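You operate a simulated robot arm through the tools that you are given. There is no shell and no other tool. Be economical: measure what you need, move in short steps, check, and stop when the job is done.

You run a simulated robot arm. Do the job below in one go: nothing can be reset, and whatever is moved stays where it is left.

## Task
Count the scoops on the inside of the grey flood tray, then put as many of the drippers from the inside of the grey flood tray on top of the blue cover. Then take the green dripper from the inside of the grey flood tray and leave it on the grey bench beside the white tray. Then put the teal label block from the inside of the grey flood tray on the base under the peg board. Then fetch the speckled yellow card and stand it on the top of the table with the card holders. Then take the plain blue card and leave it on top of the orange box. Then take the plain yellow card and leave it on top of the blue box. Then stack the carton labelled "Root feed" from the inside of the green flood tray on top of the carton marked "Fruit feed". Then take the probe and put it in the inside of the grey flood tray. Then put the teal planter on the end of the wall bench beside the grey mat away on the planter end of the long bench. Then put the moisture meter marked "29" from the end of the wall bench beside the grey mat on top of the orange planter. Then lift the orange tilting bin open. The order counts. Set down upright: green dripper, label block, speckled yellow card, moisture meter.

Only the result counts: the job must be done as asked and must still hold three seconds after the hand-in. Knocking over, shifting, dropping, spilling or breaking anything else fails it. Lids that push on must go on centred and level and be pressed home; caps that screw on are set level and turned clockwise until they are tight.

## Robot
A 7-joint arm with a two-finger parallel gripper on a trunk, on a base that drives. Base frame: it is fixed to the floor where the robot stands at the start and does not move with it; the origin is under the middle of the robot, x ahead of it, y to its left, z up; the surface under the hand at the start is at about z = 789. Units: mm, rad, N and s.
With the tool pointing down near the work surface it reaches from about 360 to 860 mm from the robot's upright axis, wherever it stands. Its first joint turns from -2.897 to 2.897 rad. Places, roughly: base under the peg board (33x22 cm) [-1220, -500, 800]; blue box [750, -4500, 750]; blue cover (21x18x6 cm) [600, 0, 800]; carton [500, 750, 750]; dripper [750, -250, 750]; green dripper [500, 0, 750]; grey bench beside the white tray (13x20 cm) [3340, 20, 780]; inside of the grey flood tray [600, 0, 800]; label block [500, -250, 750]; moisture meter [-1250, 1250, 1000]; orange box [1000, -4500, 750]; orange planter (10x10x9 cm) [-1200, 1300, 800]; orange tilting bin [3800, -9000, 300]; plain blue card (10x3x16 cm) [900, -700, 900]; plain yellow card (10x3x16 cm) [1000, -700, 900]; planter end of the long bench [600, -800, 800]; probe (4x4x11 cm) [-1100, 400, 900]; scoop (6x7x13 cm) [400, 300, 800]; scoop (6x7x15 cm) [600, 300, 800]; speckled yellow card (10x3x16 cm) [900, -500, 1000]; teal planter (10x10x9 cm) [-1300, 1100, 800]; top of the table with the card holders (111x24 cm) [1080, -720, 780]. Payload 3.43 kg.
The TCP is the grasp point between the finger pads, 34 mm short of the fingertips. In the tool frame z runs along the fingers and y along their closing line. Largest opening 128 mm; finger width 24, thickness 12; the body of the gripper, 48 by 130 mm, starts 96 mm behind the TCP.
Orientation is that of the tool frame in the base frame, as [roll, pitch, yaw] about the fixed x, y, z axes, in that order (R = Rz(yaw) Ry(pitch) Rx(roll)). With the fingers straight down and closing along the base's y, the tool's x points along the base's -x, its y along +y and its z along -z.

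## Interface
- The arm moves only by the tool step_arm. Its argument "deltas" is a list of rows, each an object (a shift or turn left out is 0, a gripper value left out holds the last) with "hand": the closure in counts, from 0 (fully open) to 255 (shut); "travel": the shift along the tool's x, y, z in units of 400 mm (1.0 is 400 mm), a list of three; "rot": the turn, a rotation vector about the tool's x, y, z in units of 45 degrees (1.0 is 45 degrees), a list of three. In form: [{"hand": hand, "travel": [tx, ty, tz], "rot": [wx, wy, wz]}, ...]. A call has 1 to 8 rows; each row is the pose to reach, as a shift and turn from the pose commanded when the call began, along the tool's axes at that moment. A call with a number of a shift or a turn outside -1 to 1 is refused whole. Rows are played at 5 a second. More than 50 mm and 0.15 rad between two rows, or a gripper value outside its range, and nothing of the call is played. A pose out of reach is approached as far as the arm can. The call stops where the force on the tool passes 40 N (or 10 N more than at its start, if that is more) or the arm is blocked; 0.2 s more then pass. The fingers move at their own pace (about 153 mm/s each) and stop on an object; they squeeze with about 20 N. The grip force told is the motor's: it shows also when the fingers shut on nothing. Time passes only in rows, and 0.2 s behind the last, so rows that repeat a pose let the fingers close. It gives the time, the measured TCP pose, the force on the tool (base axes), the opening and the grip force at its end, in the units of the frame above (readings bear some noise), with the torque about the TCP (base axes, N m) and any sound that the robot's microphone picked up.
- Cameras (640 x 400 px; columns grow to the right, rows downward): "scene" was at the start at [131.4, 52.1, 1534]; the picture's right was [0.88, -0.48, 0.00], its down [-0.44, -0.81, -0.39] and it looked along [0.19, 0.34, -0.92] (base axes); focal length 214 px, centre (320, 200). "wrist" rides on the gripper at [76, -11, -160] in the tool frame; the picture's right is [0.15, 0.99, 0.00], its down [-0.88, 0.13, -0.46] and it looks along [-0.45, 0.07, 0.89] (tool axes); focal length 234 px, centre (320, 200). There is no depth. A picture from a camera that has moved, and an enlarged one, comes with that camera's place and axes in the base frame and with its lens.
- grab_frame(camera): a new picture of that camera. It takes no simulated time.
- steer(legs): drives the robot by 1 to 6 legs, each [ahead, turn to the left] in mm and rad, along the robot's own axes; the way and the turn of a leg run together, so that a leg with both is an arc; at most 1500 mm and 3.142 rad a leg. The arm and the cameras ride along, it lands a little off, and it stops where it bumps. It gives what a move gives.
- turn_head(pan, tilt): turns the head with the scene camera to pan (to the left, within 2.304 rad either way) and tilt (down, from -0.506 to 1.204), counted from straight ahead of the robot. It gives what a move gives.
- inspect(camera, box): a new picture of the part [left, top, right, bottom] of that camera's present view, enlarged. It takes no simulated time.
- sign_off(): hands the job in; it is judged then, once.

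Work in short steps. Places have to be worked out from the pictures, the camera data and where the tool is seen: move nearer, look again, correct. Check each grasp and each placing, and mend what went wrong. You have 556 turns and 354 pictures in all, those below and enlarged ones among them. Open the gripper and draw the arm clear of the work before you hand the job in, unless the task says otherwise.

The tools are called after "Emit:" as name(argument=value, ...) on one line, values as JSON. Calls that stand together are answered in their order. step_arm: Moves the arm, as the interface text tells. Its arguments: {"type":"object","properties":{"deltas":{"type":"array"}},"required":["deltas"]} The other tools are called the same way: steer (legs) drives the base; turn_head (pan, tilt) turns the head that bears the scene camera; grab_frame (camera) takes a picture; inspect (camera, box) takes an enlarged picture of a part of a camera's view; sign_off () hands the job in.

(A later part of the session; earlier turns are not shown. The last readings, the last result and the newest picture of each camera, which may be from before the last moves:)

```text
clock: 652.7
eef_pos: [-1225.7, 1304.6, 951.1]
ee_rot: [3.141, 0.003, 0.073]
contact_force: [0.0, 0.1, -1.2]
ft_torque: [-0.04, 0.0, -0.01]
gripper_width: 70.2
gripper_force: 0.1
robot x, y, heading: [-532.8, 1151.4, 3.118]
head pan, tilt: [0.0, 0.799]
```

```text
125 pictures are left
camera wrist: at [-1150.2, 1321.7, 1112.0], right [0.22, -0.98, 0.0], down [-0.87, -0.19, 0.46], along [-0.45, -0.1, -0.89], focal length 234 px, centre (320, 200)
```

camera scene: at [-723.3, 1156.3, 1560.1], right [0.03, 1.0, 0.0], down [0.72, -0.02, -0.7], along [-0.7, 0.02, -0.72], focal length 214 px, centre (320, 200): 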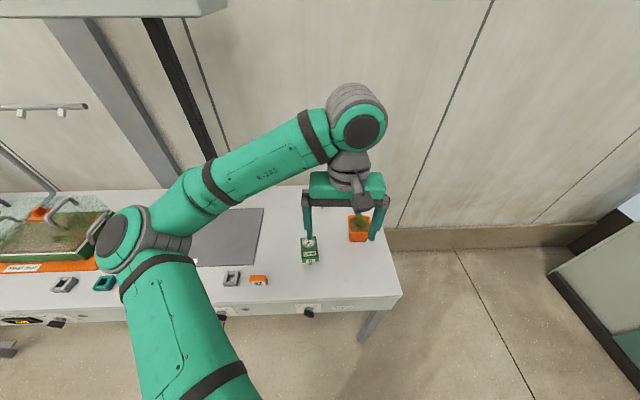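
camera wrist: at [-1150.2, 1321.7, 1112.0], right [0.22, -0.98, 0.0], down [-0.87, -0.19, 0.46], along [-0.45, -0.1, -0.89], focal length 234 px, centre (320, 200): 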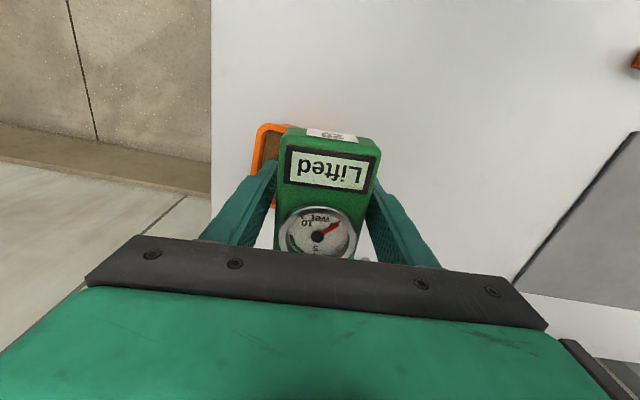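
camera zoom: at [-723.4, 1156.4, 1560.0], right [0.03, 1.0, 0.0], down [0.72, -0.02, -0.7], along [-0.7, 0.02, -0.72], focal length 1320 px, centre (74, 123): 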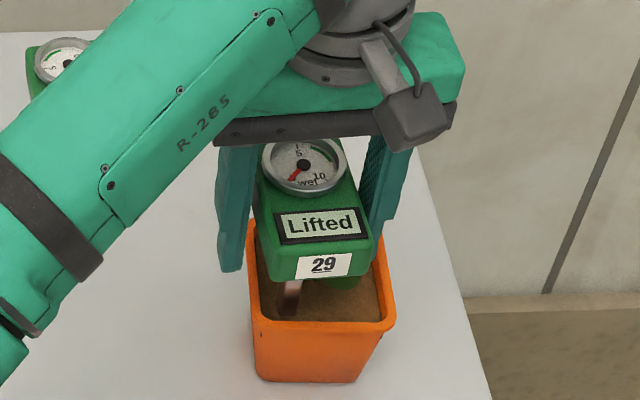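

It stands on the soil. Raising the hand straight up.

Emit:
step_arm(deltas=[{"hand": 105}, {"travel": [0, 0, -0.04]}, {"travel": [0, 0, -0.12]}, {"travel": [0, 0, -0.24]}, {"travel": [0, 0, -0.36]}, {"travel": [0.08, 0, -0.44]}])

Emit:
inspect(camera="scene", box=[300, 160, 420, 250])

Emit:
grab_frame(camera="wrist")

```text
clock: 654.1
eef_pos: [-1192.1, 1307.6, 1127.8]
ee_rot: [-3.141, 0.001, 0.071]
contact_force: [-0.4, 0.1, 0.1]
ft_torque: [-0.05, -0.05, 0.0]
gripper_width: 75.3
gripper_force: 0.1
robot x, y, heading: [-539.4, 1153.5, 3.111]
head pan, tilt: [0.0, 0.799]
```

```text
4.44 times, centred on (360, 205) of scene
camera zoom: at [-723.7, 1156.4, 1560.0], right [0.03, 1.0, 0.0], down [0.72, -0.02, -0.7], along [-0.7, 0.02, -0.72], focal length 953 px, centre (142, 178)
```

zoom: 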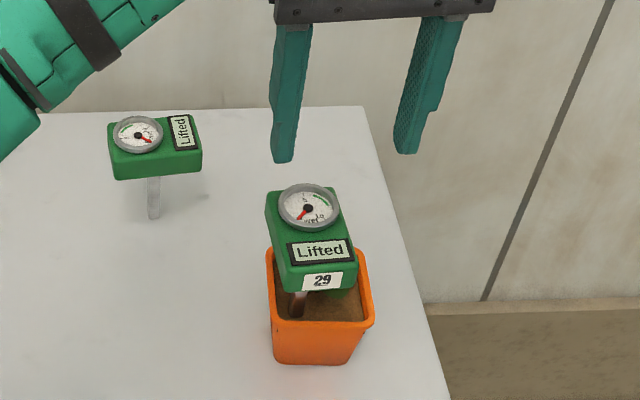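

```text
123 pictures are left
camera wrist: at [-1118.3, 1324.2, 1288.9], right [0.22, -0.98, 0.0], down [-0.87, -0.19, 0.46], along [-0.45, -0.1, -0.89], focal length 234 px, centre (320, 200)
```

wrist: 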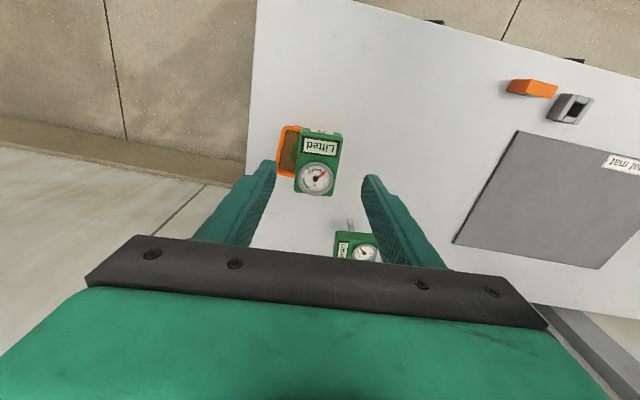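

The meter stands upright in the planter. Last: the orange tilting bin far down at (3800, -9000). Tucking and driving south.

Emit:
step_arm(deltas=[{"travel": [0.1, 0.02, -0.04]}, {"travel": [0.2, 0.05, -0.08]}, {"travel": [0.3, 0.08, -0.13]}, {"travel": [0.4, 0.12, -0.13]}, {"travel": [0.5, 0.17, -0.13]}, {"travel": [0.6, 0.22, -0.13]}])

Emit:
steer(legs=[[-300, 0], [0, 1.613], [1500, 0], [1500, 0], [0, 0.04]])

Emit:
turn_head(pan=0.0, tilt=0.25)

Emit:
grab_frame(camera="scene")

```text
clock: 655.5
eef_pos: [-945.7, 1237.6, 1181.0]
ee_rot: [-3.141, 0.001, 0.072]
contact_force: [-0.3, 0.5, 0.0]
ft_torque: [-0.03, -0.02, 0.03]
gripper_width: 75.2
gripper_force: 0.0
robot x, y, heading: [-534.2, 1152.0, 3.11]
head pan, tilt: [0.0, 0.799]
```

```text
clock: 657.5
eef_pos: [-685.5, 1228.9, 1183.2]
ee_rot: [-3.139, 0.005, 0.073]
contact_force: [0.6, -0.1, 0.9]
ft_torque: [-0.02, 0.03, 0.03]
gripper_width: 75.3
gripper_force: 0.1
robot x, y, heading: [-278.9, 1139.5, 3.112]
head pan, tilt: [0.0, 0.799]
stopped in leg 1: the robot was blocked; the commanded pose is now the measured one
```

```text
clock: 658.4
eef_pos: [-687.4, 1228.1, 1182.9]
ee_rot: [-3.141, 0.003, 0.072]
contact_force: [0.6, -0.4, 0.2]
ft_torque: [0.01, -0.01, 0.03]
gripper_width: 75.3
gripper_force: 0.1
robot x, y, heading: [-279.3, 1142.9, 3.118]
head pan, tilt: [0.0, 0.25]
```

```text
122 pictures are left
camera scene: at [-477.5, 1149.1, 1609.1], right [0.03, 1.0, 0.0], down [0.25, -0.01, -0.97], along [-0.97, 0.03, -0.25], focal length 214 px, centre (320, 200)
```

scene: 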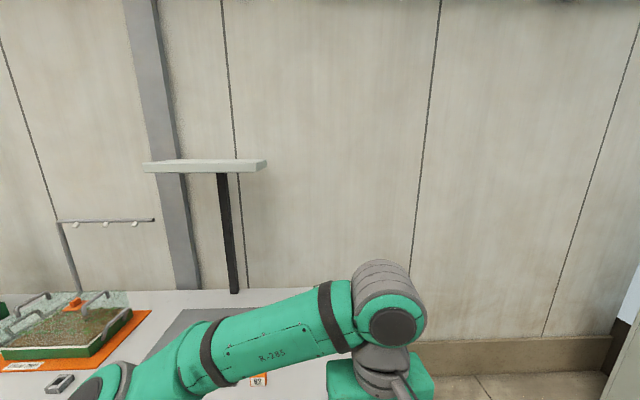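

The base's rear touched the bench rail. I'll move forward 120 mm first, check the cartons, then turn.

Emit:
steer(legs=[[120, 0], [0, 1.6]])

Emit:
turn_head(pan=1.7, tilt=0.7)

Emit:
grab_frame(camera="scene")

```text
clock: 664.0
eef_pos: [-479.0, 736.2, 1182.2]
ee_rot: [3.141, 0.004, 1.662]
contact_force: [-0.4, 0.2, -0.4]
ft_torque: [-0.01, 0.02, -0.02]
gripper_width: 75.3
gripper_force: 0.0
robot x, y, heading: [-399.0, 1146.9, -1.573]
head pan, tilt: [0.0, 0.25]
```

```text
clock: 665.8
eef_pos: [-479.4, 735.7, 1182.6]
ee_rot: [-3.141, 0.004, 1.66]
contact_force: [0.5, -0.1, 1.0]
ft_torque: [-0.04, 0.04, -0.02]
gripper_width: 75.1
gripper_force: 0.1
robot x, y, heading: [-402.3, 1148.2, -1.575]
head pan, tilt: [1.7, 0.7]
```

```text
121 pictures are left
camera scene: at [-318.7, 1052.6, 1568.3], right [0.12, -0.99, 0.0], down [-0.64, -0.08, -0.77], along [0.76, 0.09, -0.64], focal length 214 px, centre (320, 200)
```

scene: 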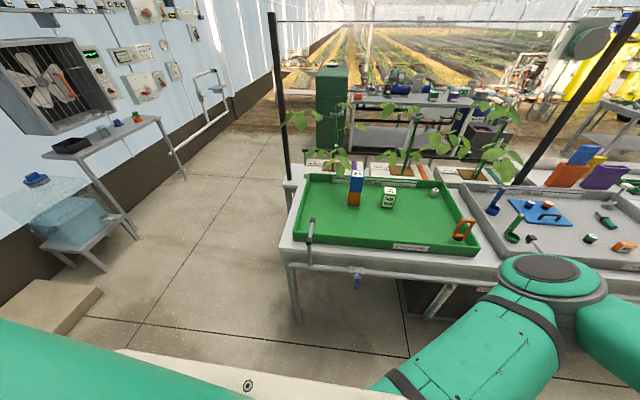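

Everything on the bench is intact. Driving south along the main aisle.

Emit:
steer(legs=[[0, 0.04], [1500, 0], [1500, 0], [1500, 0], [1500, 0]])

Emit:
turn_head(pan=0.5, tilt=0.3)

Emit:
grab_frame(camera="scene")

```text
clock: 694.5
eef_pos: [-255.7, -5225.6, 1181.7]
ee_rot: [-3.142, 0.003, 1.701]
contact_force: [-0.2, -0.6, -0.5]
ft_torque: [-0.01, 0.02, -0.04]
gripper_width: 75.2
gripper_force: 0.0
robot x, y, heading: [-192.5, -4815.5, -1.533]
head pan, tilt: [1.7, 0.7]
```

```text
clock: 695.9
eef_pos: [-255.7, -5225.5, 1182.5]
ee_rot: [-3.141, 0.003, 1.701]
contact_force: [-0.4, 0.1, -0.4]
ft_torque: [0.01, -0.01, 0.03]
gripper_width: 75.2
gripper_force: 0.0
robot x, y, heading: [-196.5, -4813.9, -1.535]
head pan, tilt: [0.499, 0.3]
```

```text
120 pictures are left
camera scene: at [-144.5, -4996.5, 1604.4], right [-0.86, -0.51, 0.0], down [-0.15, 0.25, -0.96], along [0.49, -0.82, -0.3], focal length 214 px, centre (320, 200)
```

scene: 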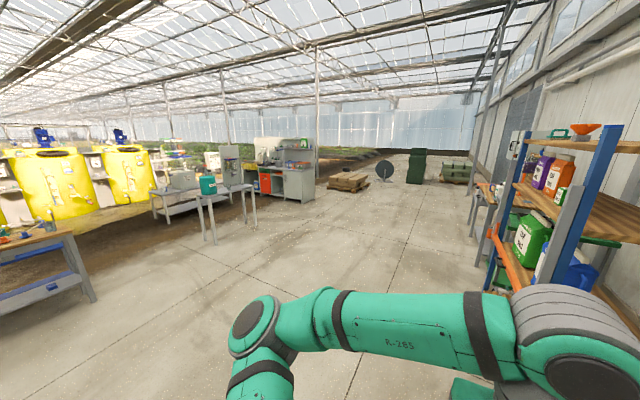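

The orange bin is on the grey cabinet bench ahead-left. Zooming in.

Emit:
inspect(camera="scene", box=[190, 120, 340, 250])

```text
3.08 times, centred on (265, 185) of scene
camera zoom: at [-144.5, -4996.5, 1604.4], right [-0.86, -0.51, 0.0], down [-0.15, 0.25, -0.96], along [0.49, -0.82, -0.3], focal length 660 px, centre (489, 246)
```

zoom: 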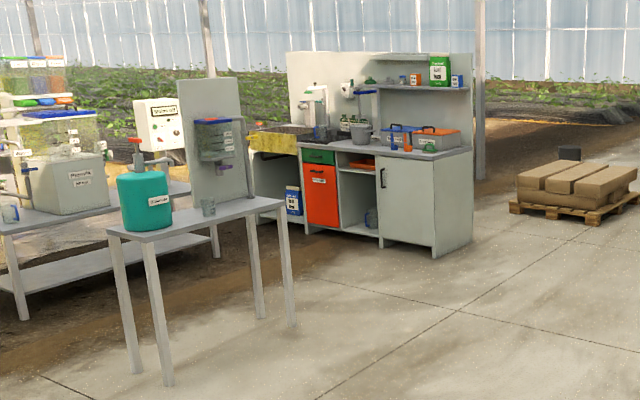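

The bin front faces +y at about x≈3800, y≈-8880. Driving toward (2000, -8150) and looking again.

Emit:
steer(legs=[[0, 0.546], [1500, 0], [1500, 0], [950, 0], [0, 0.6]])

Emit:
turn_head(pan=0.0, tilt=0.4)

Emit:
grab_frame(camera="scene")

```text
clock: 718.5
eef_pos: [2461.6, -8247.5, 1181.8]
ee_rot: [-3.141, 0.004, 2.884]
contact_force: [-0.2, -0.1, 0.4]
ft_torque: [0.0, 0.0, 0.01]
gripper_width: 75.2
gripper_force: 0.1
robot x, y, heading: [2103.1, -8037.3, -0.353]
head pan, tilt: [0.499, 0.3]
```

```text
clock: 719.5
eef_pos: [2460.5, -8247.0, 1182.6]
ee_rot: [-3.142, 0.003, 2.883]
contact_force: [0.3, 0.3, 0.4]
ft_torque: [-0.01, 0.01, -0.01]
gripper_width: 75.2
gripper_force: 0.0
robot x, y, heading: [2101.4, -8030.9, -0.352]
head pan, tilt: [0.0, 0.4]
```

```text
118 pictures are left
camera scene: at [2285.9, -8101.8, 1595.2], right [-0.35, -0.94, 0.0], down [-0.36, 0.13, -0.92], along [0.86, -0.32, -0.39], focal length 214 px, centre (320, 200)
```

scene: 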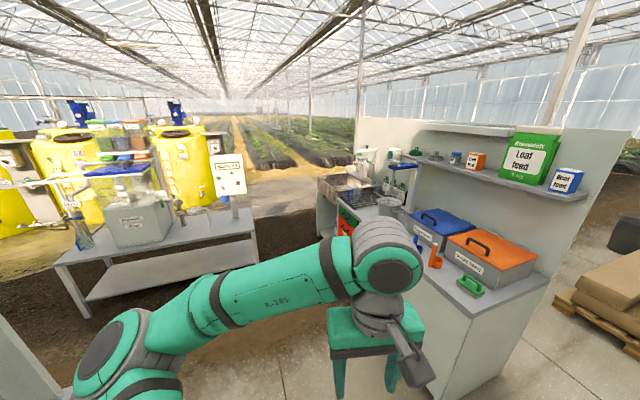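

Driving along the cabinet to x≈3800 and turning to face it.

Emit:
steer(legs=[[0, 0.255], [1500, 0], [200, 0], [0, -1.47]])

Emit:
turn_head(pan=0.0, tilt=0.75)

Emit:
grab_frame(camera="scene")

```text
clock: 733.2
eef_pos: [3731.7, -8605.9, 1182.6]
ee_rot: [3.14, 0.003, 1.656]
contact_force: [0.0, 1.0, -0.2]
ft_torque: [0.03, 0.02, 0.01]
gripper_width: 75.5
gripper_force: 0.0
robot x, y, heading: [3811.6, -8197.7, -1.578]
head pan, tilt: [0.0, 0.4]
```

```text
clock: 734.0
eef_pos: [3731.1, -8607.1, 1182.7]
ee_rot: [-3.141, 0.002, 1.656]
contact_force: [-0.6, 0.6, -0.6]
ft_torque: [-0.02, -0.01, 0.02]
gripper_width: 75.2
gripper_force: 0.1
robot x, y, heading: [3813.8, -8197.3, -1.574]
head pan, tilt: [0.0, 0.75]
```

```text
117 pictures are left
camera scene: at [3808.1, -8383.9, 1564.1], right [-1.0, 0.01, 0.0], down [0.01, 0.68, -0.73], along [-0.01, -0.73, -0.68], focal length 214 px, centre (320, 200)
```

scene: 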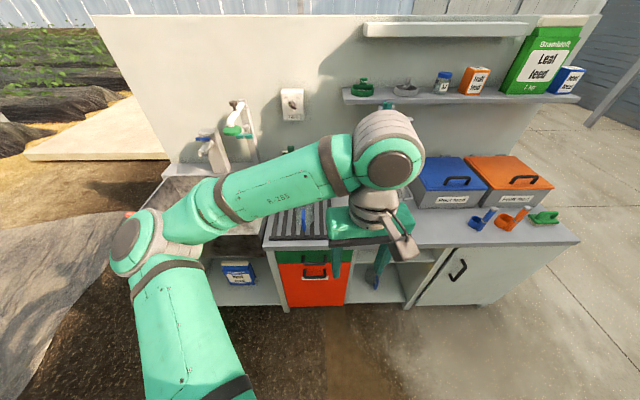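

The orange bin front is straight ahead, below the counter. Zooming in.

Emit:
inspect(camera="scene", box=[260, 220, 390, 320])

Emit:
grab_frame(camera="wrist")

```text
4.00 times, centred on (325, 270) of scene
camera zoom: at [3808.1, -8383.9, 1564.1], right [-1.0, 0.01, 0.0], down [0.01, 0.68, -0.73], along [-0.01, -0.73, -0.68], focal length 858 px, centre (300, -80)
```

zoom: 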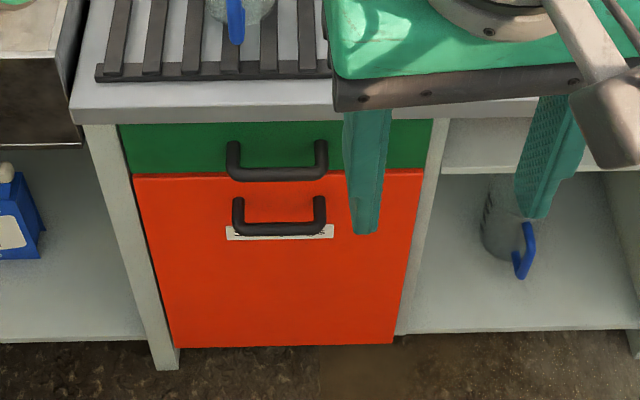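

```text
115 pictures are left
camera wrist: at [3713.9, -8531.1, 1342.3], right [0.97, 0.23, 0.0], down [0.2, -0.86, 0.46], along [0.1, -0.45, -0.89], focal length 234 px, centre (320, 200)
```

wrist: 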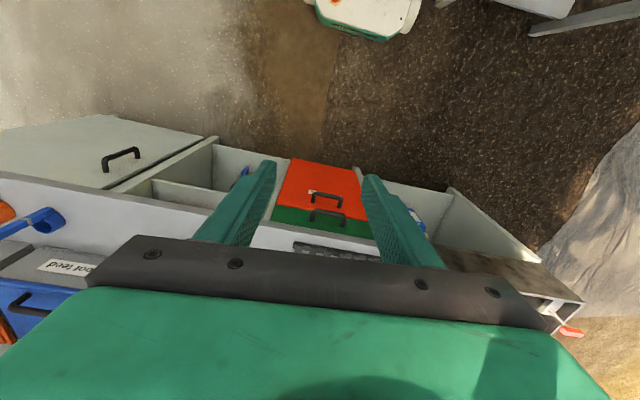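

The bin has a horizontal bar handle near its top, at about (3832, -8970, 430), so it should tilt out about its bottom edge. I need a horizontal tool with fingers closing vertically. First rotate about the tool axis by ~95°.

Emit:
step_arm(deltas=[{"hand": 100, "rot": [0, 0, 0.18]}, {"rot": [0, 0, 0.36]}, {"rot": [0, 0, 0.54]}, {"rot": [0, 0, 0.72]}, {"rot": [0, 0, 0.9]}, {"rot": [0, 0, 1.0]}])

Emit:
step_arm(deltas=[{"rot": [0, 0, 0.18]}, {"rot": [0, 0, 0.36]}, {"rot": [0, 0, 0.54]}, {"rot": [0, 0, 0.72]}, {"rot": [0, 0, 0.9]}, {"rot": [0, 0, 1.0]}])

Emit:
step_arm(deltas=[{"rot": [0, 0, 0.1]}])

```text
clock: 735.5
eef_pos: [3730.9, -8606.9, 1182.2]
ee_rot: [3.138, 0.004, 0.867]
contact_force: [-0.3, 0.4, -0.2]
ft_torque: [0.01, -0.04, -0.06]
gripper_width: 77.7
gripper_force: 0.0
robot x, y, heading: [3810.4, -8199.9, -1.579]
head pan, tilt: [0.0, 0.75]
```

```text
clock: 736.9
eef_pos: [3732.3, -8606.7, 1182.2]
ee_rot: [3.138, -0.001, 0.081]
contact_force: [-0.3, 0.5, 0.0]
ft_torque: [0.01, 0.01, 0.03]
gripper_width: 77.7
gripper_force: 0.0
robot x, y, heading: [3809.5, -8198.5, -1.578]
head pan, tilt: [0.0, 0.75]
```

```text
clock: 737.2
eef_pos: [3731.0, -8606.7, 1182.4]
ee_rot: [3.138, 0.001, 0.007]
contact_force: [0.4, -0.1, 0.1]
ft_torque: [-0.02, 0.01, 0.01]
gripper_width: 78.0
gripper_force: 0.1
robot x, y, heading: [3809.4, -8202.5, -1.584]
head pan, tilt: [0.0, 0.75]
```

Now moving forward a little and tilting the tool up toward horizontal.

Emit:
step_arm(deltas=[{"travel": [0.04, 0.05, 0.03], "rot": [-0.16, 0, 0]}, {"travel": [0.08, 0.11, 0.06], "rot": [-0.32, 0, 0]}, {"travel": [0.13, 0.17, 0.1], "rot": [-0.48, 0, 0]}, {"travel": [0.17, 0.22, 0.13], "rot": [-0.64, 0, 0]}, {"travel": [0.21, 0.28, 0.17], "rot": [-0.8, 0, 0]}, {"travel": [0.2525, 0.3325, 0.2], "rot": [-0.96, 0, 0]}])

Emit:
grab_frame(camera="wrist")

Emit:
grab_frame(camera="scene")

```text
clock: 738.6
eef_pos: [3834.2, -8742.1, 1102.2]
ee_rot: [2.384, 0.0, 0.004]
contact_force: [-0.5, 0.3, -0.1]
ft_torque: [-0.01, -0.01, 0.01]
gripper_width: 77.6
gripper_force: 0.1
out of reach, approached as far as the arm can: row 6
robot x, y, heading: [3812.7, -8193.4, -1.584]
head pan, tilt: [0.0, 0.75]
```

```text
114 pictures are left
camera wrist: at [3908.7, -8623.0, 1210.2], right [0.15, -0.72, 0.68], down [-0.88, 0.21, 0.42], along [-0.45, -0.66, -0.6], focal length 234 px, centre (320, 200)
```

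wrist: 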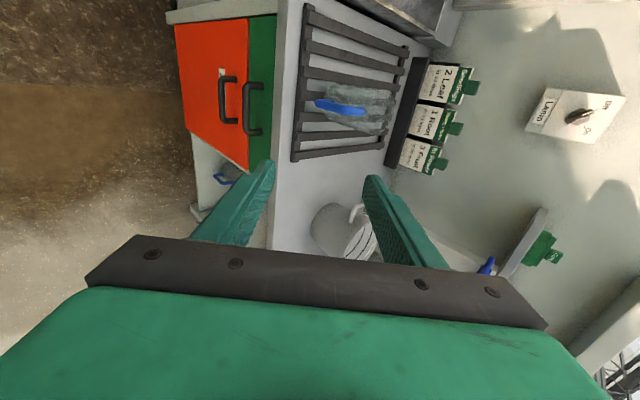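

```text
113 pictures are left
camera scene: at [3807.9, -8384.0, 1564.0], right [-1.0, 0.01, 0.0], down [0.01, 0.68, -0.73], along [-0.01, -0.73, -0.68], focal length 214 px, centre (320, 200)
```

scene: 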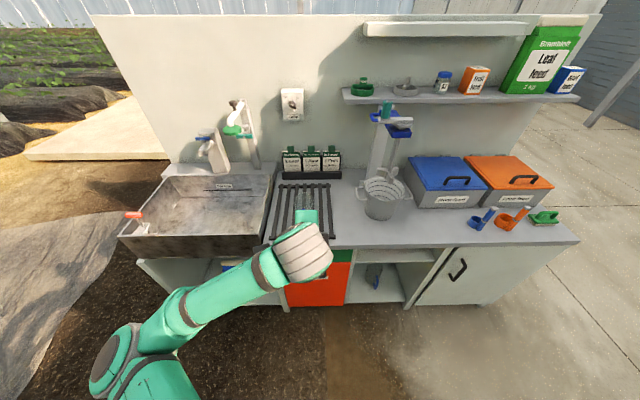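

Tilted 45° so far. Lowering in front of the cabinet while tilting further toward horizontal.

Emit:
step_arm(deltas=[{"travel": [0, -0.075, 0.079], "rot": [-0.12, 0, 0]}, {"travel": [0, -0.15, 0.159], "rot": [-0.24, 0, 0]}, {"travel": [0, -0.225, 0.238], "rot": [-0.36, 0, 0]}, {"travel": [0, -0.3, 0.318], "rot": [-0.48, 0, 0]}, {"travel": [0, -0.375, 0.397], "rot": [-0.6, 0, 0]}, {"travel": [0, -0.45, 0.477], "rot": [-0.72, 0, 0]}, {"travel": [0, -0.525, 0.556], "rot": [-0.84, 0, 0]}, {"travel": [0, -0.6, 0.636], "rot": [-0.95, 0, 0]}])

Emit:
grab_frame(camera="wrist")

Emit:
grab_frame(camera="scene")

```text
clock: 740.5
eef_pos: [3835.1, -8743.5, 755.2]
ee_rot: [1.638, -0.001, 0.005]
contact_force: [-0.2, -0.1, 0.4]
ft_torque: [0.02, -0.02, -0.02]
gripper_width: 77.7
gripper_force: 0.0
out of reach, approached as far as the arm can: row 1, 2, 3
robot x, y, heading: [3810.7, -8194.2, -1.582]
head pan, tilt: [0.0, 0.75]
```

```text
112 pictures are left
camera wrist: at [3909.6, -8583.1, 755.4], right [0.15, -0.06, 0.99], down [-0.88, 0.44, 0.16], along [-0.45, -0.9, 0.01], focal length 234 px, centre (320, 200)
```

wrist: 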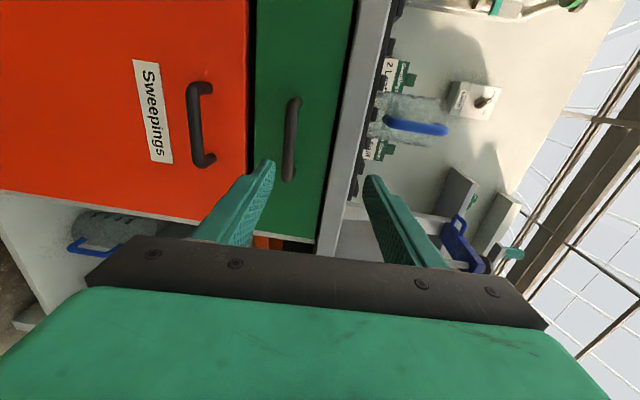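

```text
111 pictures are left
camera scene: at [3808.2, -8383.7, 1564.1], right [-1.0, 0.01, 0.0], down [0.01, 0.68, -0.73], along [-0.01, -0.73, -0.68], focal length 214 px, centre (320, 200)
```

scene: 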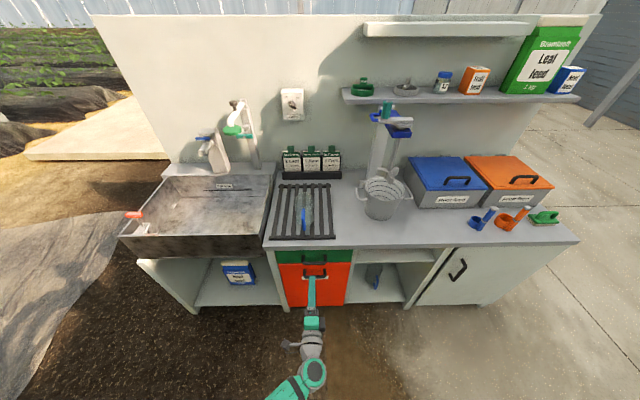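

Excellent view: triangulating gives the bin's handle bar at (3833, -8884, 590), the face at about y≈-8925, and the drawer handle 117 mm higher. Lowering to z≈590 in front of it.

Emit:
step_arm(deltas=[{"travel": [-0.002, -0.1, 0.007], "rot": [-0.04, 0, 0]}, {"travel": [-0.004, -0.2, 0.014], "rot": [-0.08, 0, 0]}, {"travel": [-0.005, -0.31, 0.021], "rot": [-0.085, 0, 0]}, {"travel": [-0.005, -0.412, 0.0276], "rot": [-0.085, 0, 0]}])

Emit:
grab_frame(camera="wrist")

Emit:
inspect(camera="scene", box=[250, 220, 390, 330])

```text
clock: 741.5
eef_pos: [3833.4, -8743.7, 586.1]
ee_rot: [1.57, -0.002, 0.007]
contact_force: [-0.9, -0.2, 0.6]
ft_torque: [0.02, 0.0, -0.03]
gripper_width: 78.2
gripper_force: 0.0
robot x, y, heading: [3814.9, -8196.0, -1.582]
head pan, tilt: [0.0, 0.75]
```

```text
110 pictures are left
camera wrist: at [3907.3, -8583.0, 576.7], right [0.15, 0.0, 0.99], down [-0.88, 0.45, 0.13], along [-0.44, -0.89, 0.07], focal length 234 px, centre (320, 200)
```

wrist: 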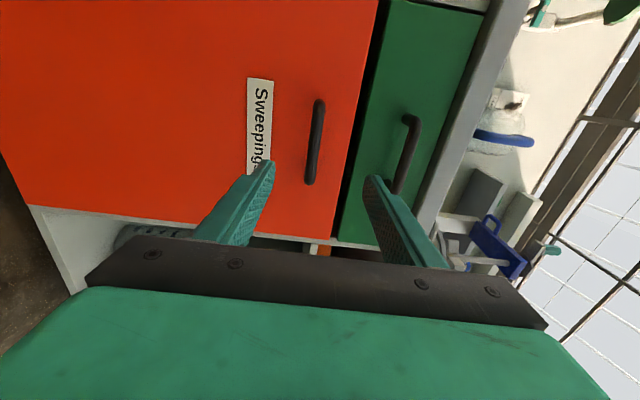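

```text
3.64 times, centred on (320, 275) of scene
camera zoom: at [3808.2, -8383.8, 1564.1], right [-1.0, 0.01, 0.0], down [0.01, 0.68, -0.73], along [-0.01, -0.73, -0.68], focal length 780 px, centre (320, -73)
```

zoom: 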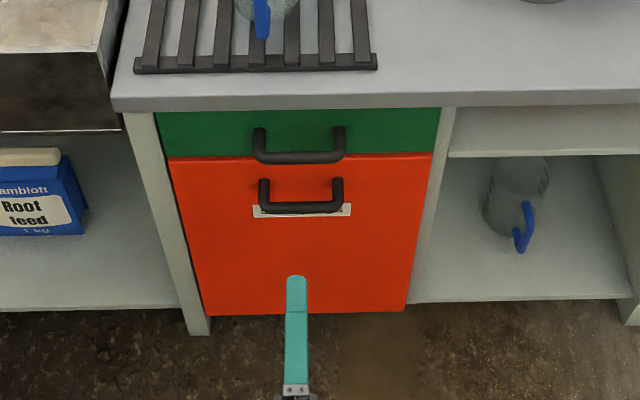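

Handle refined to about (3834, -8893, 583), with the face at -8928. Advancing so that the bar lies between the fingers, tips ~12 mm short of the face.

Emit:
step_arm(deltas=[{"travel": [0.001, -0.003, 0.1]}, {"travel": [0.001, -0.0075, 0.2]}, {"travel": [0.001, -0.0075, 0.29]}])

Emit:
grab_frame(camera="wrist")

Emit:
inspect(camera="scene", box=[250, 220, 390, 330])

```text
clock: 742.2
eef_pos: [3833.1, -8859.8, 585.0]
ee_rot: [1.571, 0.0, 0.008]
contact_force: [0.4, -0.8, -0.2]
ft_torque: [0.02, -0.01, 0.01]
gripper_width: 77.6
gripper_force: 0.0
robot x, y, heading: [3810.2, -8196.2, -1.584]
head pan, tilt: [0.0, 0.75]
```

```text
108 pictures are left
camera wrist: at [3908.2, -8699.7, 576.0], right [0.15, 0.0, 0.99], down [-0.88, 0.45, 0.13], along [-0.44, -0.89, 0.07], focal length 234 px, centre (320, 200)
```

wrist: 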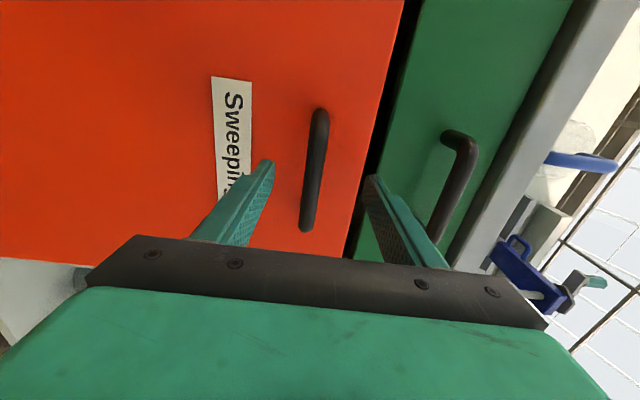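

```text
3.64 times, centred on (320, 275) of scene
camera zoom: at [3808.1, -8383.8, 1564.1], right [-1.0, 0.01, 0.0], down [0.01, 0.68, -0.73], along [-0.01, -0.73, -0.68], focal length 780 px, centre (320, -73)
```

zoom: 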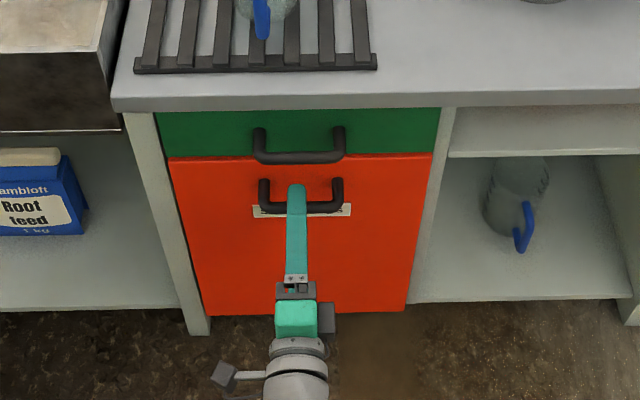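

The bar is centred between the fingers. Advancing the last 22 mm and closing.

Emit:
step_arm(deltas=[{"travel": [0.008, -0.008, 0.03]}, {"travel": [0.01, -0.009, 0.055]}])

Emit:
step_arm(deltas=[{"hand": 255}, {"hand": 255}, {"hand": 255}, {"hand": 255}])

Emit:
grab_frame(camera="wrist")

```text
clock: 742.9
eef_pos: [3836.6, -8882.0, 582.0]
ee_rot: [1.571, 0.002, 0.008]
contact_force: [0.3, -1.0, -0.5]
ft_torque: [0.03, 0.01, 0.02]
gripper_width: 77.8
gripper_force: 0.1
robot x, y, heading: [3812.5, -8197.4, -1.579]
head pan, tilt: [0.0, 0.75]
```

```text
clock: 743.9
eef_pos: [3836.7, -8881.1, 581.2]
ee_rot: [1.577, 0.001, 0.006]
contact_force: [4.1, -3.9, -35.8]
ft_torque: [0.4, -0.06, -0.38]
gripper_width: 15.7
gripper_force: 44.5
robot x, y, heading: [3809.5, -8197.5, -1.586]
head pan, tilt: [0.0, 0.75]
```

```text
106 pictures are left
camera wrist: at [3911.7, -8720.4, 570.2], right [0.15, 0.0, 0.99], down [-0.88, 0.45, 0.13], along [-0.45, -0.89, 0.06], focal length 234 px, centre (320, 200)
```

wrist: 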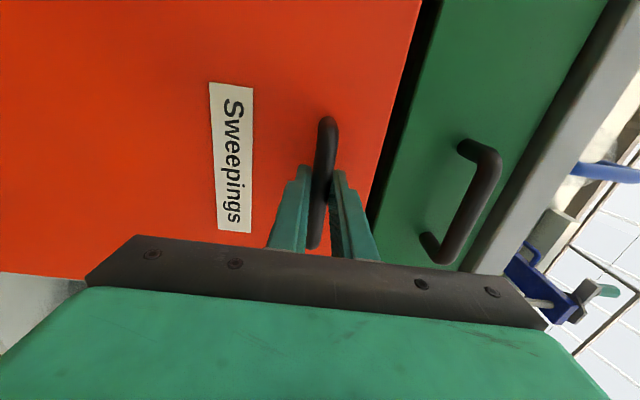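

Gripped (15.7 mm bar) but the tool sits slightly high. Easing down 3 mm to relieve the force.

Emit:
step_arm(deltas=[{"travel": [0, -0.008, 0]}, {"travel": [0, -0.008, 0]}])

```text
clock: 744.5
eef_pos: [3837.3, -8881.8, 579.8]
ee_rot: [1.567, 0.0, 0.007]
contact_force: [3.3, 7.5, -4.1]
ft_torque: [-0.02, -0.09, -0.16]
gripper_width: 15.6
gripper_force: 45.1
robot x, y, heading: [3810.3, -8199.5, -1.579]
head pan, tilt: [0.0, 0.75]
```

Relieved. Gentle trial pull outward 20 mm.

Emit:
step_arm(deltas=[{"travel": [0, 0, -0.025]}, {"travel": [0, 0, -0.05]}])

Emit:
inspect(camera="scene", box=[250, 220, 390, 330])

```text
clock: 745.0
eef_pos: [3836.8, -8862.1, 578.1]
ee_rot: [1.575, 0.0, 0.007]
contact_force: [2.2, -7.9, -28.3]
ft_torque: [0.14, -0.01, -0.14]
gripper_width: 15.4
gripper_force: 45.2
robot x, y, heading: [3808.1, -8195.3, -1.582]
head pan, tilt: [0.0, 0.75]
```

```text
3.64 times, centred on (320, 275) of scene
camera zoom: at [3808.2, -8384.7, 1563.9], right [-1.0, 0.01, 0.0], down [0.01, 0.68, -0.73], along [-0.01, -0.73, -0.68], focal length 780 px, centre (320, -73)
```

zoom: 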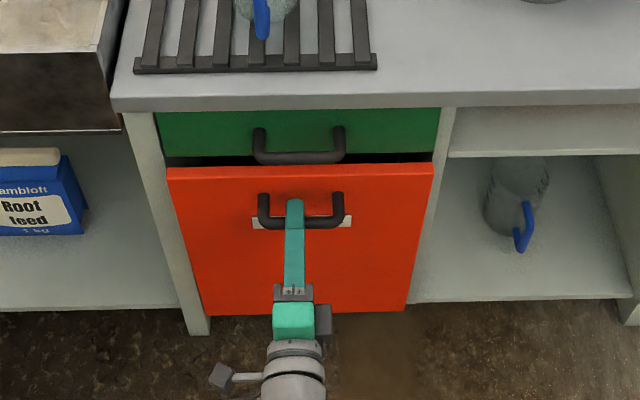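

It tilts out about the bottom edge. Following the arc (radius ≈465 mm) outward.

Emit:
step_arm(deltas=[{"travel": [0, -0.015, -0.04]}, {"travel": [0, -0.022, -0.08]}, {"travel": [0, -0.031, -0.12]}, {"travel": [0, -0.042, -0.1625]}])

Emit:
inspect(camera="scene", box=[250, 220, 390, 330])

```text
clock: 746.0
eef_pos: [3835.6, -8796.4, 563.3]
ee_rot: [1.565, -0.001, 0.007]
contact_force: [-3.1, 5.5, 26.4]
ft_torque: [-0.48, -0.03, -0.73]
gripper_width: 15.8
gripper_force: 45.4
robot x, y, heading: [3812.0, -8196.0, -1.582]
head pan, tilt: [0.0, 0.75]
```

```text
3.64 times, centred on (320, 275) of scene
camera zoom: at [3808.0, -8383.0, 1564.2], right [-1.0, 0.01, 0.0], down [0.01, 0.68, -0.73], along [-0.01, -0.73, -0.68], focal length 780 px, centre (320, -73)
```

zoom: 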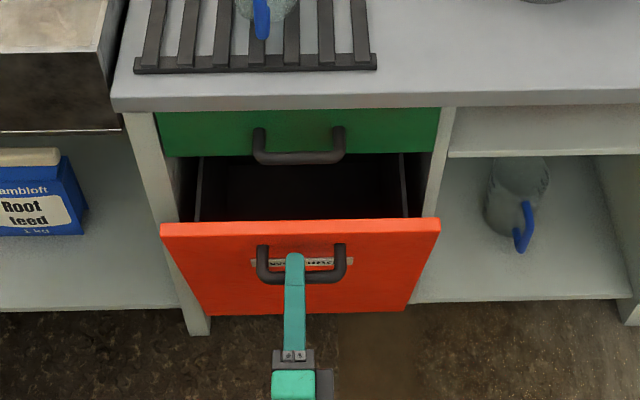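

Opening well. Continuing along the arc.

Emit:
step_arm(deltas=[{"travel": [0, -0.004, -0.045]}, {"travel": [0, -0.018, -0.095]}, {"travel": [0, -0.035, -0.145]}, {"travel": [0, -0.053, -0.19]}])

Emit:
inspect(camera="scene", box=[250, 220, 390, 350])

```text
clock: 746.7
eef_pos: [3835.1, -8752.3, 548.0]
ee_rot: [1.586, -0.001, 0.007]
contact_force: [0.0, -4.4, -9.6]
ft_torque: [-0.02, 0.1, 0.15]
gripper_width: 15.9
gripper_force: 44.9
robot x, y, heading: [3813.2, -8196.2, -1.582]
head pan, tilt: [0.0, 0.75]
stopped in row 3: the force on the tool passed its limit at 48 N (the readings are from after the stop); the commanded pose is now the measured one
```

```text
3.08 times, centred on (320, 285) of scene
camera zoom: at [3808.1, -8384.0, 1564.0], right [-1.0, 0.01, 0.0], down [0.01, 0.68, -0.73], along [-0.01, -0.73, -0.68], focal length 660 px, centre (320, -62)
```

zoom: 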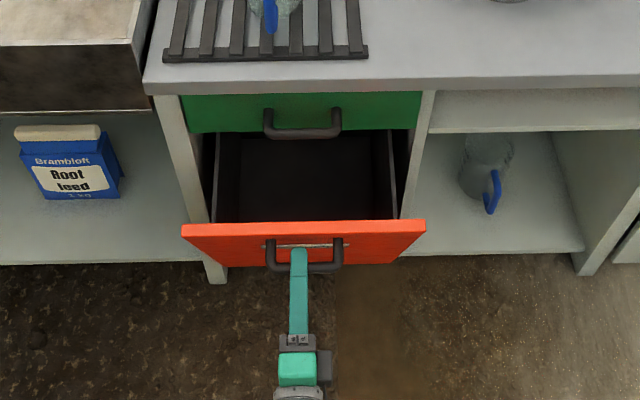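

The limit tripped because my path was slightly too flat (currently ~21°). Continuing with the right slope.

Emit:
step_arm(deltas=[{"travel": [0, -0.012, -0.02]}, {"travel": [0, -0.023, -0.045]}, {"travel": [0, -0.036, -0.07]}])

Emit:
inspect(camera="scene", box=[250, 220, 390, 350])

```text
clock: 747.5
eef_pos: [3834.5, -8725.4, 535.8]
ee_rot: [1.58, 0.0, 0.003]
contact_force: [-0.2, 4.8, 10.0]
ft_torque: [-0.11, 0.09, 0.38]
gripper_width: 15.6
gripper_force: 45.2
robot x, y, heading: [3814.9, -8198.6, -1.581]
head pan, tilt: [0.0, 0.75]
```

```text
3.08 times, centred on (320, 285) of scene
camera zoom: at [3808.1, -8383.4, 1564.1], right [-1.0, 0.01, 0.0], down [0.01, 0.68, -0.73], along [-0.01, -0.73, -0.68], focal length 660 px, centre (320, -62)
```

zoom: 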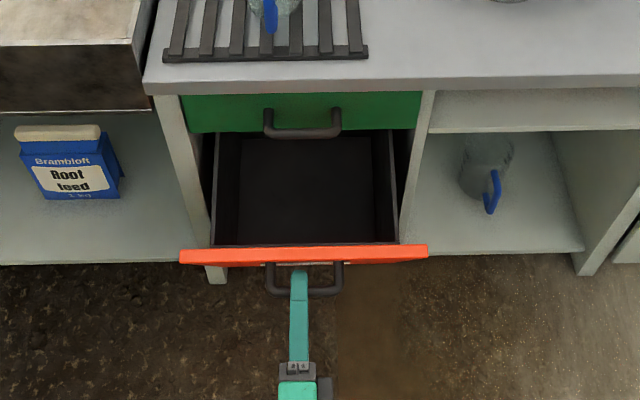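

Still opening (~25°). Continuing.

Emit:
step_arm(deltas=[{"travel": [0, -0.01, -0.025]}, {"travel": [0, -0.022, -0.05]}, {"travel": [0, -0.035, -0.075]}, {"travel": [0, -0.049, -0.1]}])

Emit:
inspect(camera="scene", box=[250, 220, 390, 350])

```text
clock: 748.5
eef_pos: [3835.8, -8709.2, 527.5]
ee_rot: [1.576, 0.002, -0.003]
contact_force: [0.2, 4.9, 7.2]
ft_torque: [-0.01, -0.22, 0.11]
gripper_width: 15.5
gripper_force: 45.9
out of reach, approached as far as the arm can: row 2, 3, 4
robot x, y, heading: [3807.1, -8195.5, -1.582]
head pan, tilt: [0.0, 0.75]
stopped in row 4: the force on the tool passed its limit at 45 N (the readings are from after the stop); the commanded pose is now the measured one
```

```text
3.08 times, centred on (320, 285) of scene
camera zoom: at [3808.0, -8383.5, 1564.1], right [-1.0, 0.01, 0.0], down [0.01, 0.68, -0.73], along [-0.01, -0.73, -0.68], focal length 660 px, centre (320, -62)
```

zoom: 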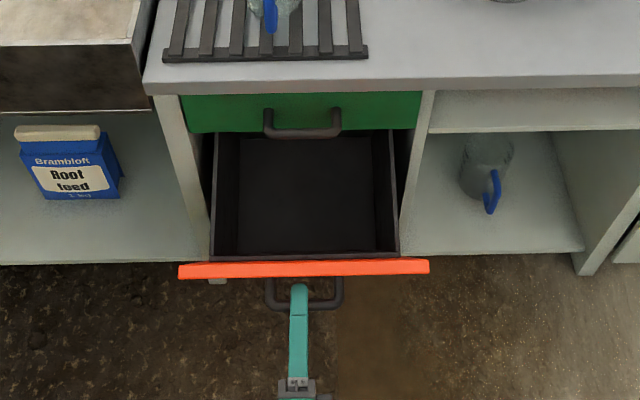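

The arm itself is at its near limit. I'll back the base in 20 mm steps while lowering the hand to follow the arc.

Emit:
steer(legs=[[-20, 0]])

Emit:
step_arm(deltas=[{"travel": [0, -0.025, 0]}])

Emit:
inspect(camera="scene", box=[250, 220, 390, 350])

```text
clock: 749.4
eef_pos: [3835.5, -8691.3, 519.4]
ee_rot: [1.601, 0.0, -0.01]
contact_force: [-0.3, -0.6, -0.8]
ft_torque: [0.0, 0.06, 0.34]
gripper_width: 15.9
gripper_force: 45.1
robot x, y, heading: [3812.6, -8183.4, -1.578]
head pan, tilt: [0.0, 0.75]
stopped in leg 1: the force on the tool passed its limit at 79 N (the readings are from after the stop); the commanded pose is now the measured one
```

```text
clock: 749.7
eef_pos: [3834.5, -8693.7, 520.0]
ee_rot: [1.586, 0.0, -0.007]
contact_force: [1.0, 6.2, 8.5]
ft_torque: [-0.17, 0.01, -0.07]
gripper_width: 15.7
gripper_force: 45.3
robot x, y, heading: [3810.9, -8183.2, -1.584]
head pan, tilt: [0.0, 0.75]
stopped in row 1: the force on the tool passed its limit at 58 N (the readings are from after the stop); the commanded pose is now the measured one
```

```text
3.08 times, centred on (320, 285) of scene
camera zoom: at [3808.4, -8368.3, 1564.1], right [-1.0, 0.01, 0.0], down [0.01, 0.68, -0.73], along [-0.01, -0.73, -0.68], focal length 660 px, centre (320, -62)
```

zoom: 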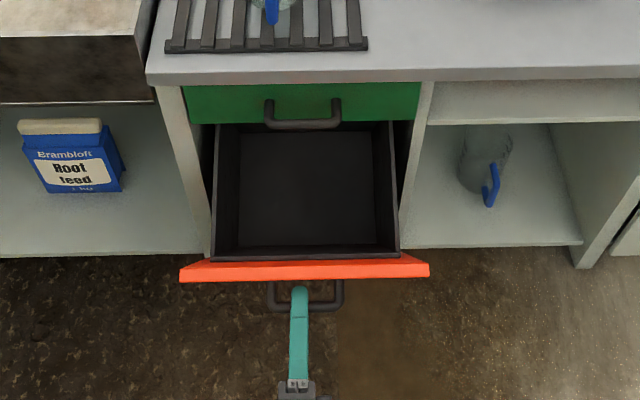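

Now about 29°. Trying a small tangential step to see if it is at its stop.

Emit:
step_arm(deltas=[{"travel": [0, -0.008, -0.0125]}, {"travel": [0, -0.016, -0.025]}])

Emit:
step_arm(deltas=[{"travel": [0, -0.008, -0.0125]}, {"travel": [0, -0.016, -0.025]}])

```text
clock: 750.3
eef_pos: [3835.4, -8687.9, 517.4]
ee_rot: [1.577, 0.002, -0.01]
contact_force: [-0.3, 3.5, 6.3]
ft_torque: [-0.08, -0.17, 0.23]
gripper_width: 15.6
gripper_force: 44.9
out of reach, approached as far as the arm can: row 2
robot x, y, heading: [3815.2, -8180.5, -1.581]
head pan, tilt: [0.0, 0.75]
stopped in row 2: the force on the tool passed its limit at 44 N (the readings are from after the stop); the commanded pose is now the measured one
```

```text
clock: 750.9
eef_pos: [3836.3, -8684.8, 515.0]
ee_rot: [1.569, 0.0, -0.01]
contact_force: [-0.9, 4.8, 7.0]
ft_torque: [-0.08, -0.22, 0.2]
gripper_width: 15.8
gripper_force: 45.4
out of reach, approached as far as the arm can: row 2
robot x, y, heading: [3809.4, -8180.5, -1.587]
head pan, tilt: [0.0, 0.75]
stopped in row 2: the force on the tool passed its limit at 42 N (the readings are from after the stop); the commanded pose is now the measured one
```

The arm is too folded to pull further. I'll loosen the grip to see whether the bin holds its angle.

Emit:
step_arm(deltas=[{"hand": 200}, {"hand": 170}, {"hand": 150}, {"hand": 150}, {"hand": 150}])

Emit:
inspect(camera="scene", box=[250, 220, 390, 350])

Emit:
grab_frame(camera="wrist")

```text
clock: 752.1
eef_pos: [3835.0, -8686.8, 513.2]
ee_rot: [1.573, 0.001, -0.01]
contact_force: [1.8, 0.6, -1.1]
ft_torque: [0.01, 0.02, 0.01]
gripper_width: 52.5
gripper_force: 0.1
robot x, y, heading: [3813.6, -8183.4, -1.581]
head pan, tilt: [0.0, 0.75]
```

```text
3.08 times, centred on (320, 285) of scene
camera zoom: at [3808.4, -8368.2, 1564.1], right [-1.0, 0.01, 0.0], down [0.01, 0.68, -0.73], along [-0.01, -0.73, -0.68], focal length 660 px, centre (320, -62)
```

zoom: 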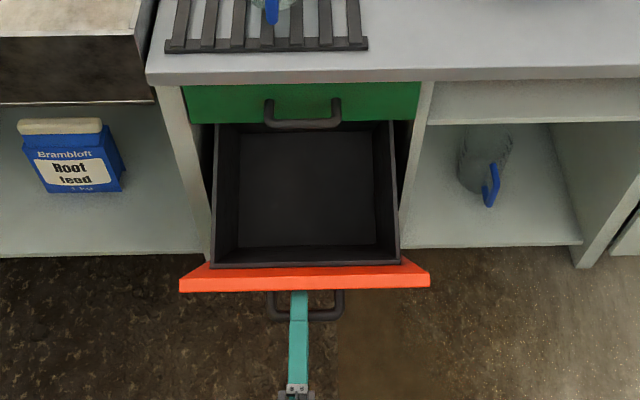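

```text
98 pictures are left
camera wrist: at [3912.9, -8526.1, 503.7], right [0.15, 0.0, 0.99], down [-0.88, 0.46, 0.13], along [-0.46, -0.89, 0.07], focal length 234 px, centre (320, 200)
```

wrist: 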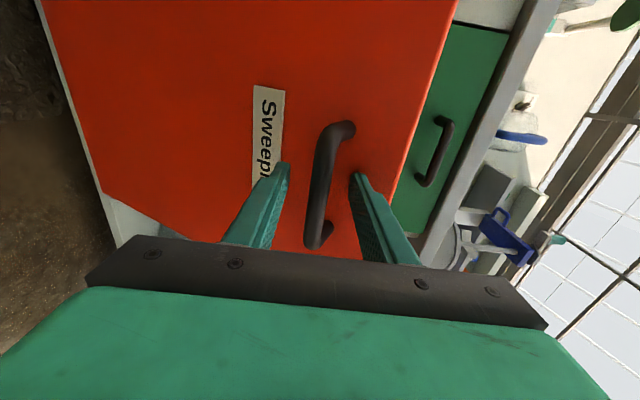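

It holds its angle when loose. I'll back the base 150 mm, reach out again, regrip and pull further toward its stop.

Emit:
steer(legs=[[-150, 0]])

Emit:
step_arm(deltas=[{"travel": [0, 0, 0.12]}, {"travel": [0, 0, 0.24]}, {"travel": [0, 0, 0.32]}])

Emit:
grab_frame(camera="wrist")

```text
clock: 753.5
eef_pos: [3837.2, -8534.6, 514.4]
ee_rot: [1.572, 0.001, -0.012]
contact_force: [1.4, -0.6, -0.2]
ft_torque: [0.01, 0.01, -0.05]
gripper_width: 52.7
gripper_force: 0.1
robot x, y, heading: [3811.7, -8029.5, -1.583]
head pan, tilt: [0.0, 0.75]
```

```text
clock: 754.1
eef_pos: [3849.3, -8636.6, 519.3]
ee_rot: [1.555, 0.0, 0.013]
contact_force: [2.3, 25.4, 19.7]
ft_torque: [3.14, -0.09, -0.01]
gripper_width: 56.0
gripper_force: 2.7
robot x, y, heading: [3810.0, -8029.4, -1.581]
head pan, tilt: [0.0, 0.75]
stopped in row 3: the force on the tool passed its limit at 182 N (the readings are from after the stop); the commanded pose is now the measured one
```

```text
97 pictures are left
camera wrist: at [3922.8, -8475.9, 505.7], right [0.15, 0.02, 0.99], down [-0.89, 0.44, 0.12], along [-0.44, -0.9, 0.08], focal length 234 px, centre (320, 200)
```

wrist: 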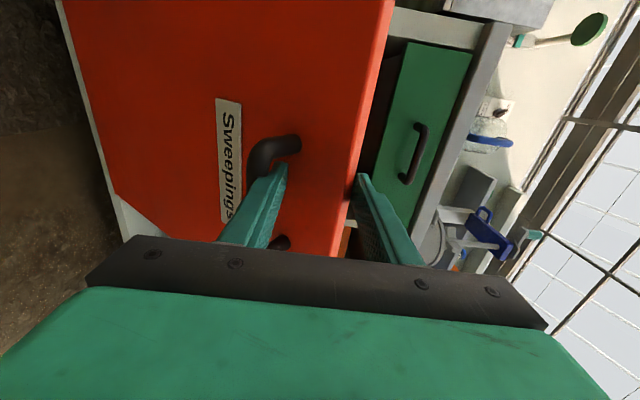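

The bin had swung further open, so the lower finger met the handle. Backing off and looking.

Emit:
step_arm(deltas=[{"travel": [0, 0, -0.06]}, {"travel": [0, 0, -0.15]}])

Emit:
grab_frame(camera="wrist")

Emit:
inspect(camera="scene", box=[240, 200, 400, 340])

```text
clock: 754.7
eef_pos: [3847.6, -8576.5, 518.8]
ee_rot: [1.554, -0.001, 0.015]
contact_force: [0.3, -0.1, -0.1]
ft_torque: [0.01, -0.01, 0.01]
gripper_width: 52.8
gripper_force: 0.2
robot x, y, heading: [3812.9, -8026.7, -1.579]
head pan, tilt: [0.0, 0.75]
```

```text
96 pictures are left
camera wrist: at [3920.8, -8416.1, 506.1], right [0.14, 0.02, 0.99], down [-0.89, 0.45, 0.12], along [-0.44, -0.9, 0.08], focal length 234 px, centre (320, 200)
```

wrist: 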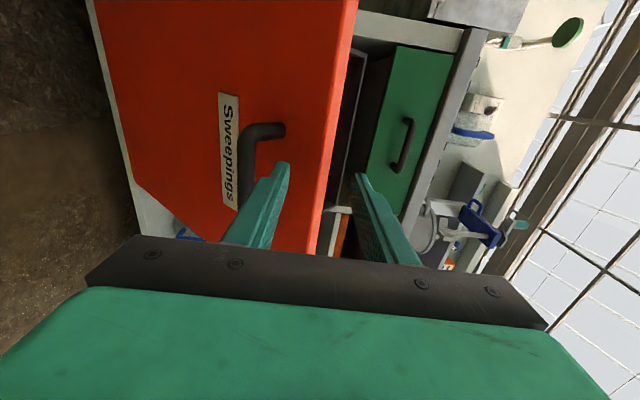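

```text
2.86 times, centred on (320, 270) of scene
camera zoom: at [3809.9, -8217.0, 1564.1], right [-1.0, 0.01, 0.0], down [0.01, 0.68, -0.73], along [-0.01, -0.73, -0.68], focal length 613 px, centre (320, 0)
```

zoom: 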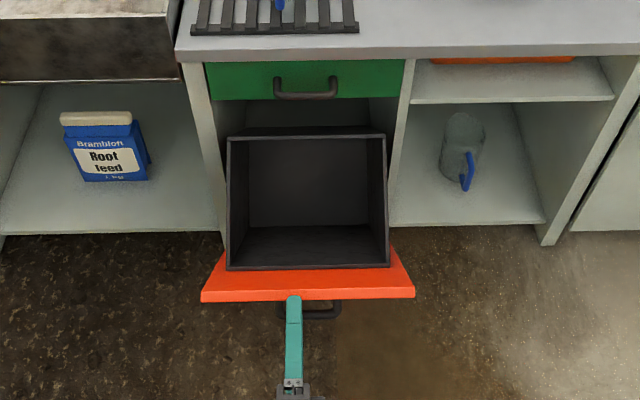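

The bin is now wide open by itself. Retracting the hand and watching whether it stays or drifts.

Emit:
step_arm(deltas=[{"travel": [0, 0.03, -0.08]}, {"travel": [0, 0.06, -0.12]}, {"travel": [0, 0.06, -0.12]}, {"travel": [0, 0.06, -0.12]}, {"travel": [0, 0.06, -0.12]}, {"travel": [0, 0.06, -0.12]}, {"travel": [0, 0.06, -0.12]}, {"travel": [0, 0.06, -0.12]}])

Emit:
inspect(camera="scene", box=[240, 200, 400, 340])

Emit:
grab_frame(camera="wrist")

```text
clock: 756.5
eef_pos: [3852.9, -8542.6, 536.2]
ee_rot: [1.554, -0.001, 0.014]
contact_force: [-0.3, 0.4, 0.2]
ft_torque: [0.0, -0.02, -0.01]
gripper_width: 52.6
gripper_force: 0.0
out of reach, approached as far as the arm can: row 2, 3, 4, 5, 6, 7, 8
robot x, y, heading: [3808.1, -8028.9, -1.583]
head pan, tilt: [0.0, 0.75]
```

```text
2.86 times, centred on (320, 270) of scene
camera zoom: at [3809.9, -8216.7, 1564.1], right [-1.0, 0.01, 0.0], down [0.01, 0.68, -0.73], along [-0.01, -0.73, -0.68], focal length 613 px, centre (320, 0)
```

zoom: 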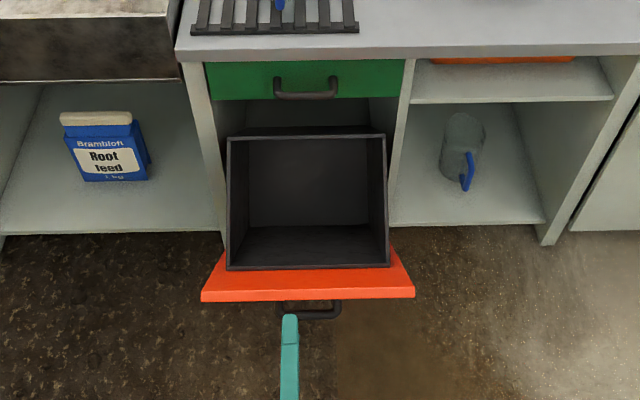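

```text
93 pictures are left
camera wrist: at [3926.0, -8381.9, 523.0], right [0.15, 0.02, 0.99], down [-0.89, 0.45, 0.12], along [-0.44, -0.9, 0.08], focal length 234 px, centre (320, 200)
```

wrist: 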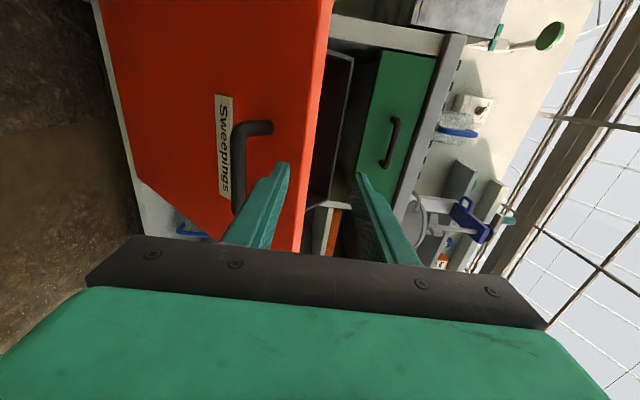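

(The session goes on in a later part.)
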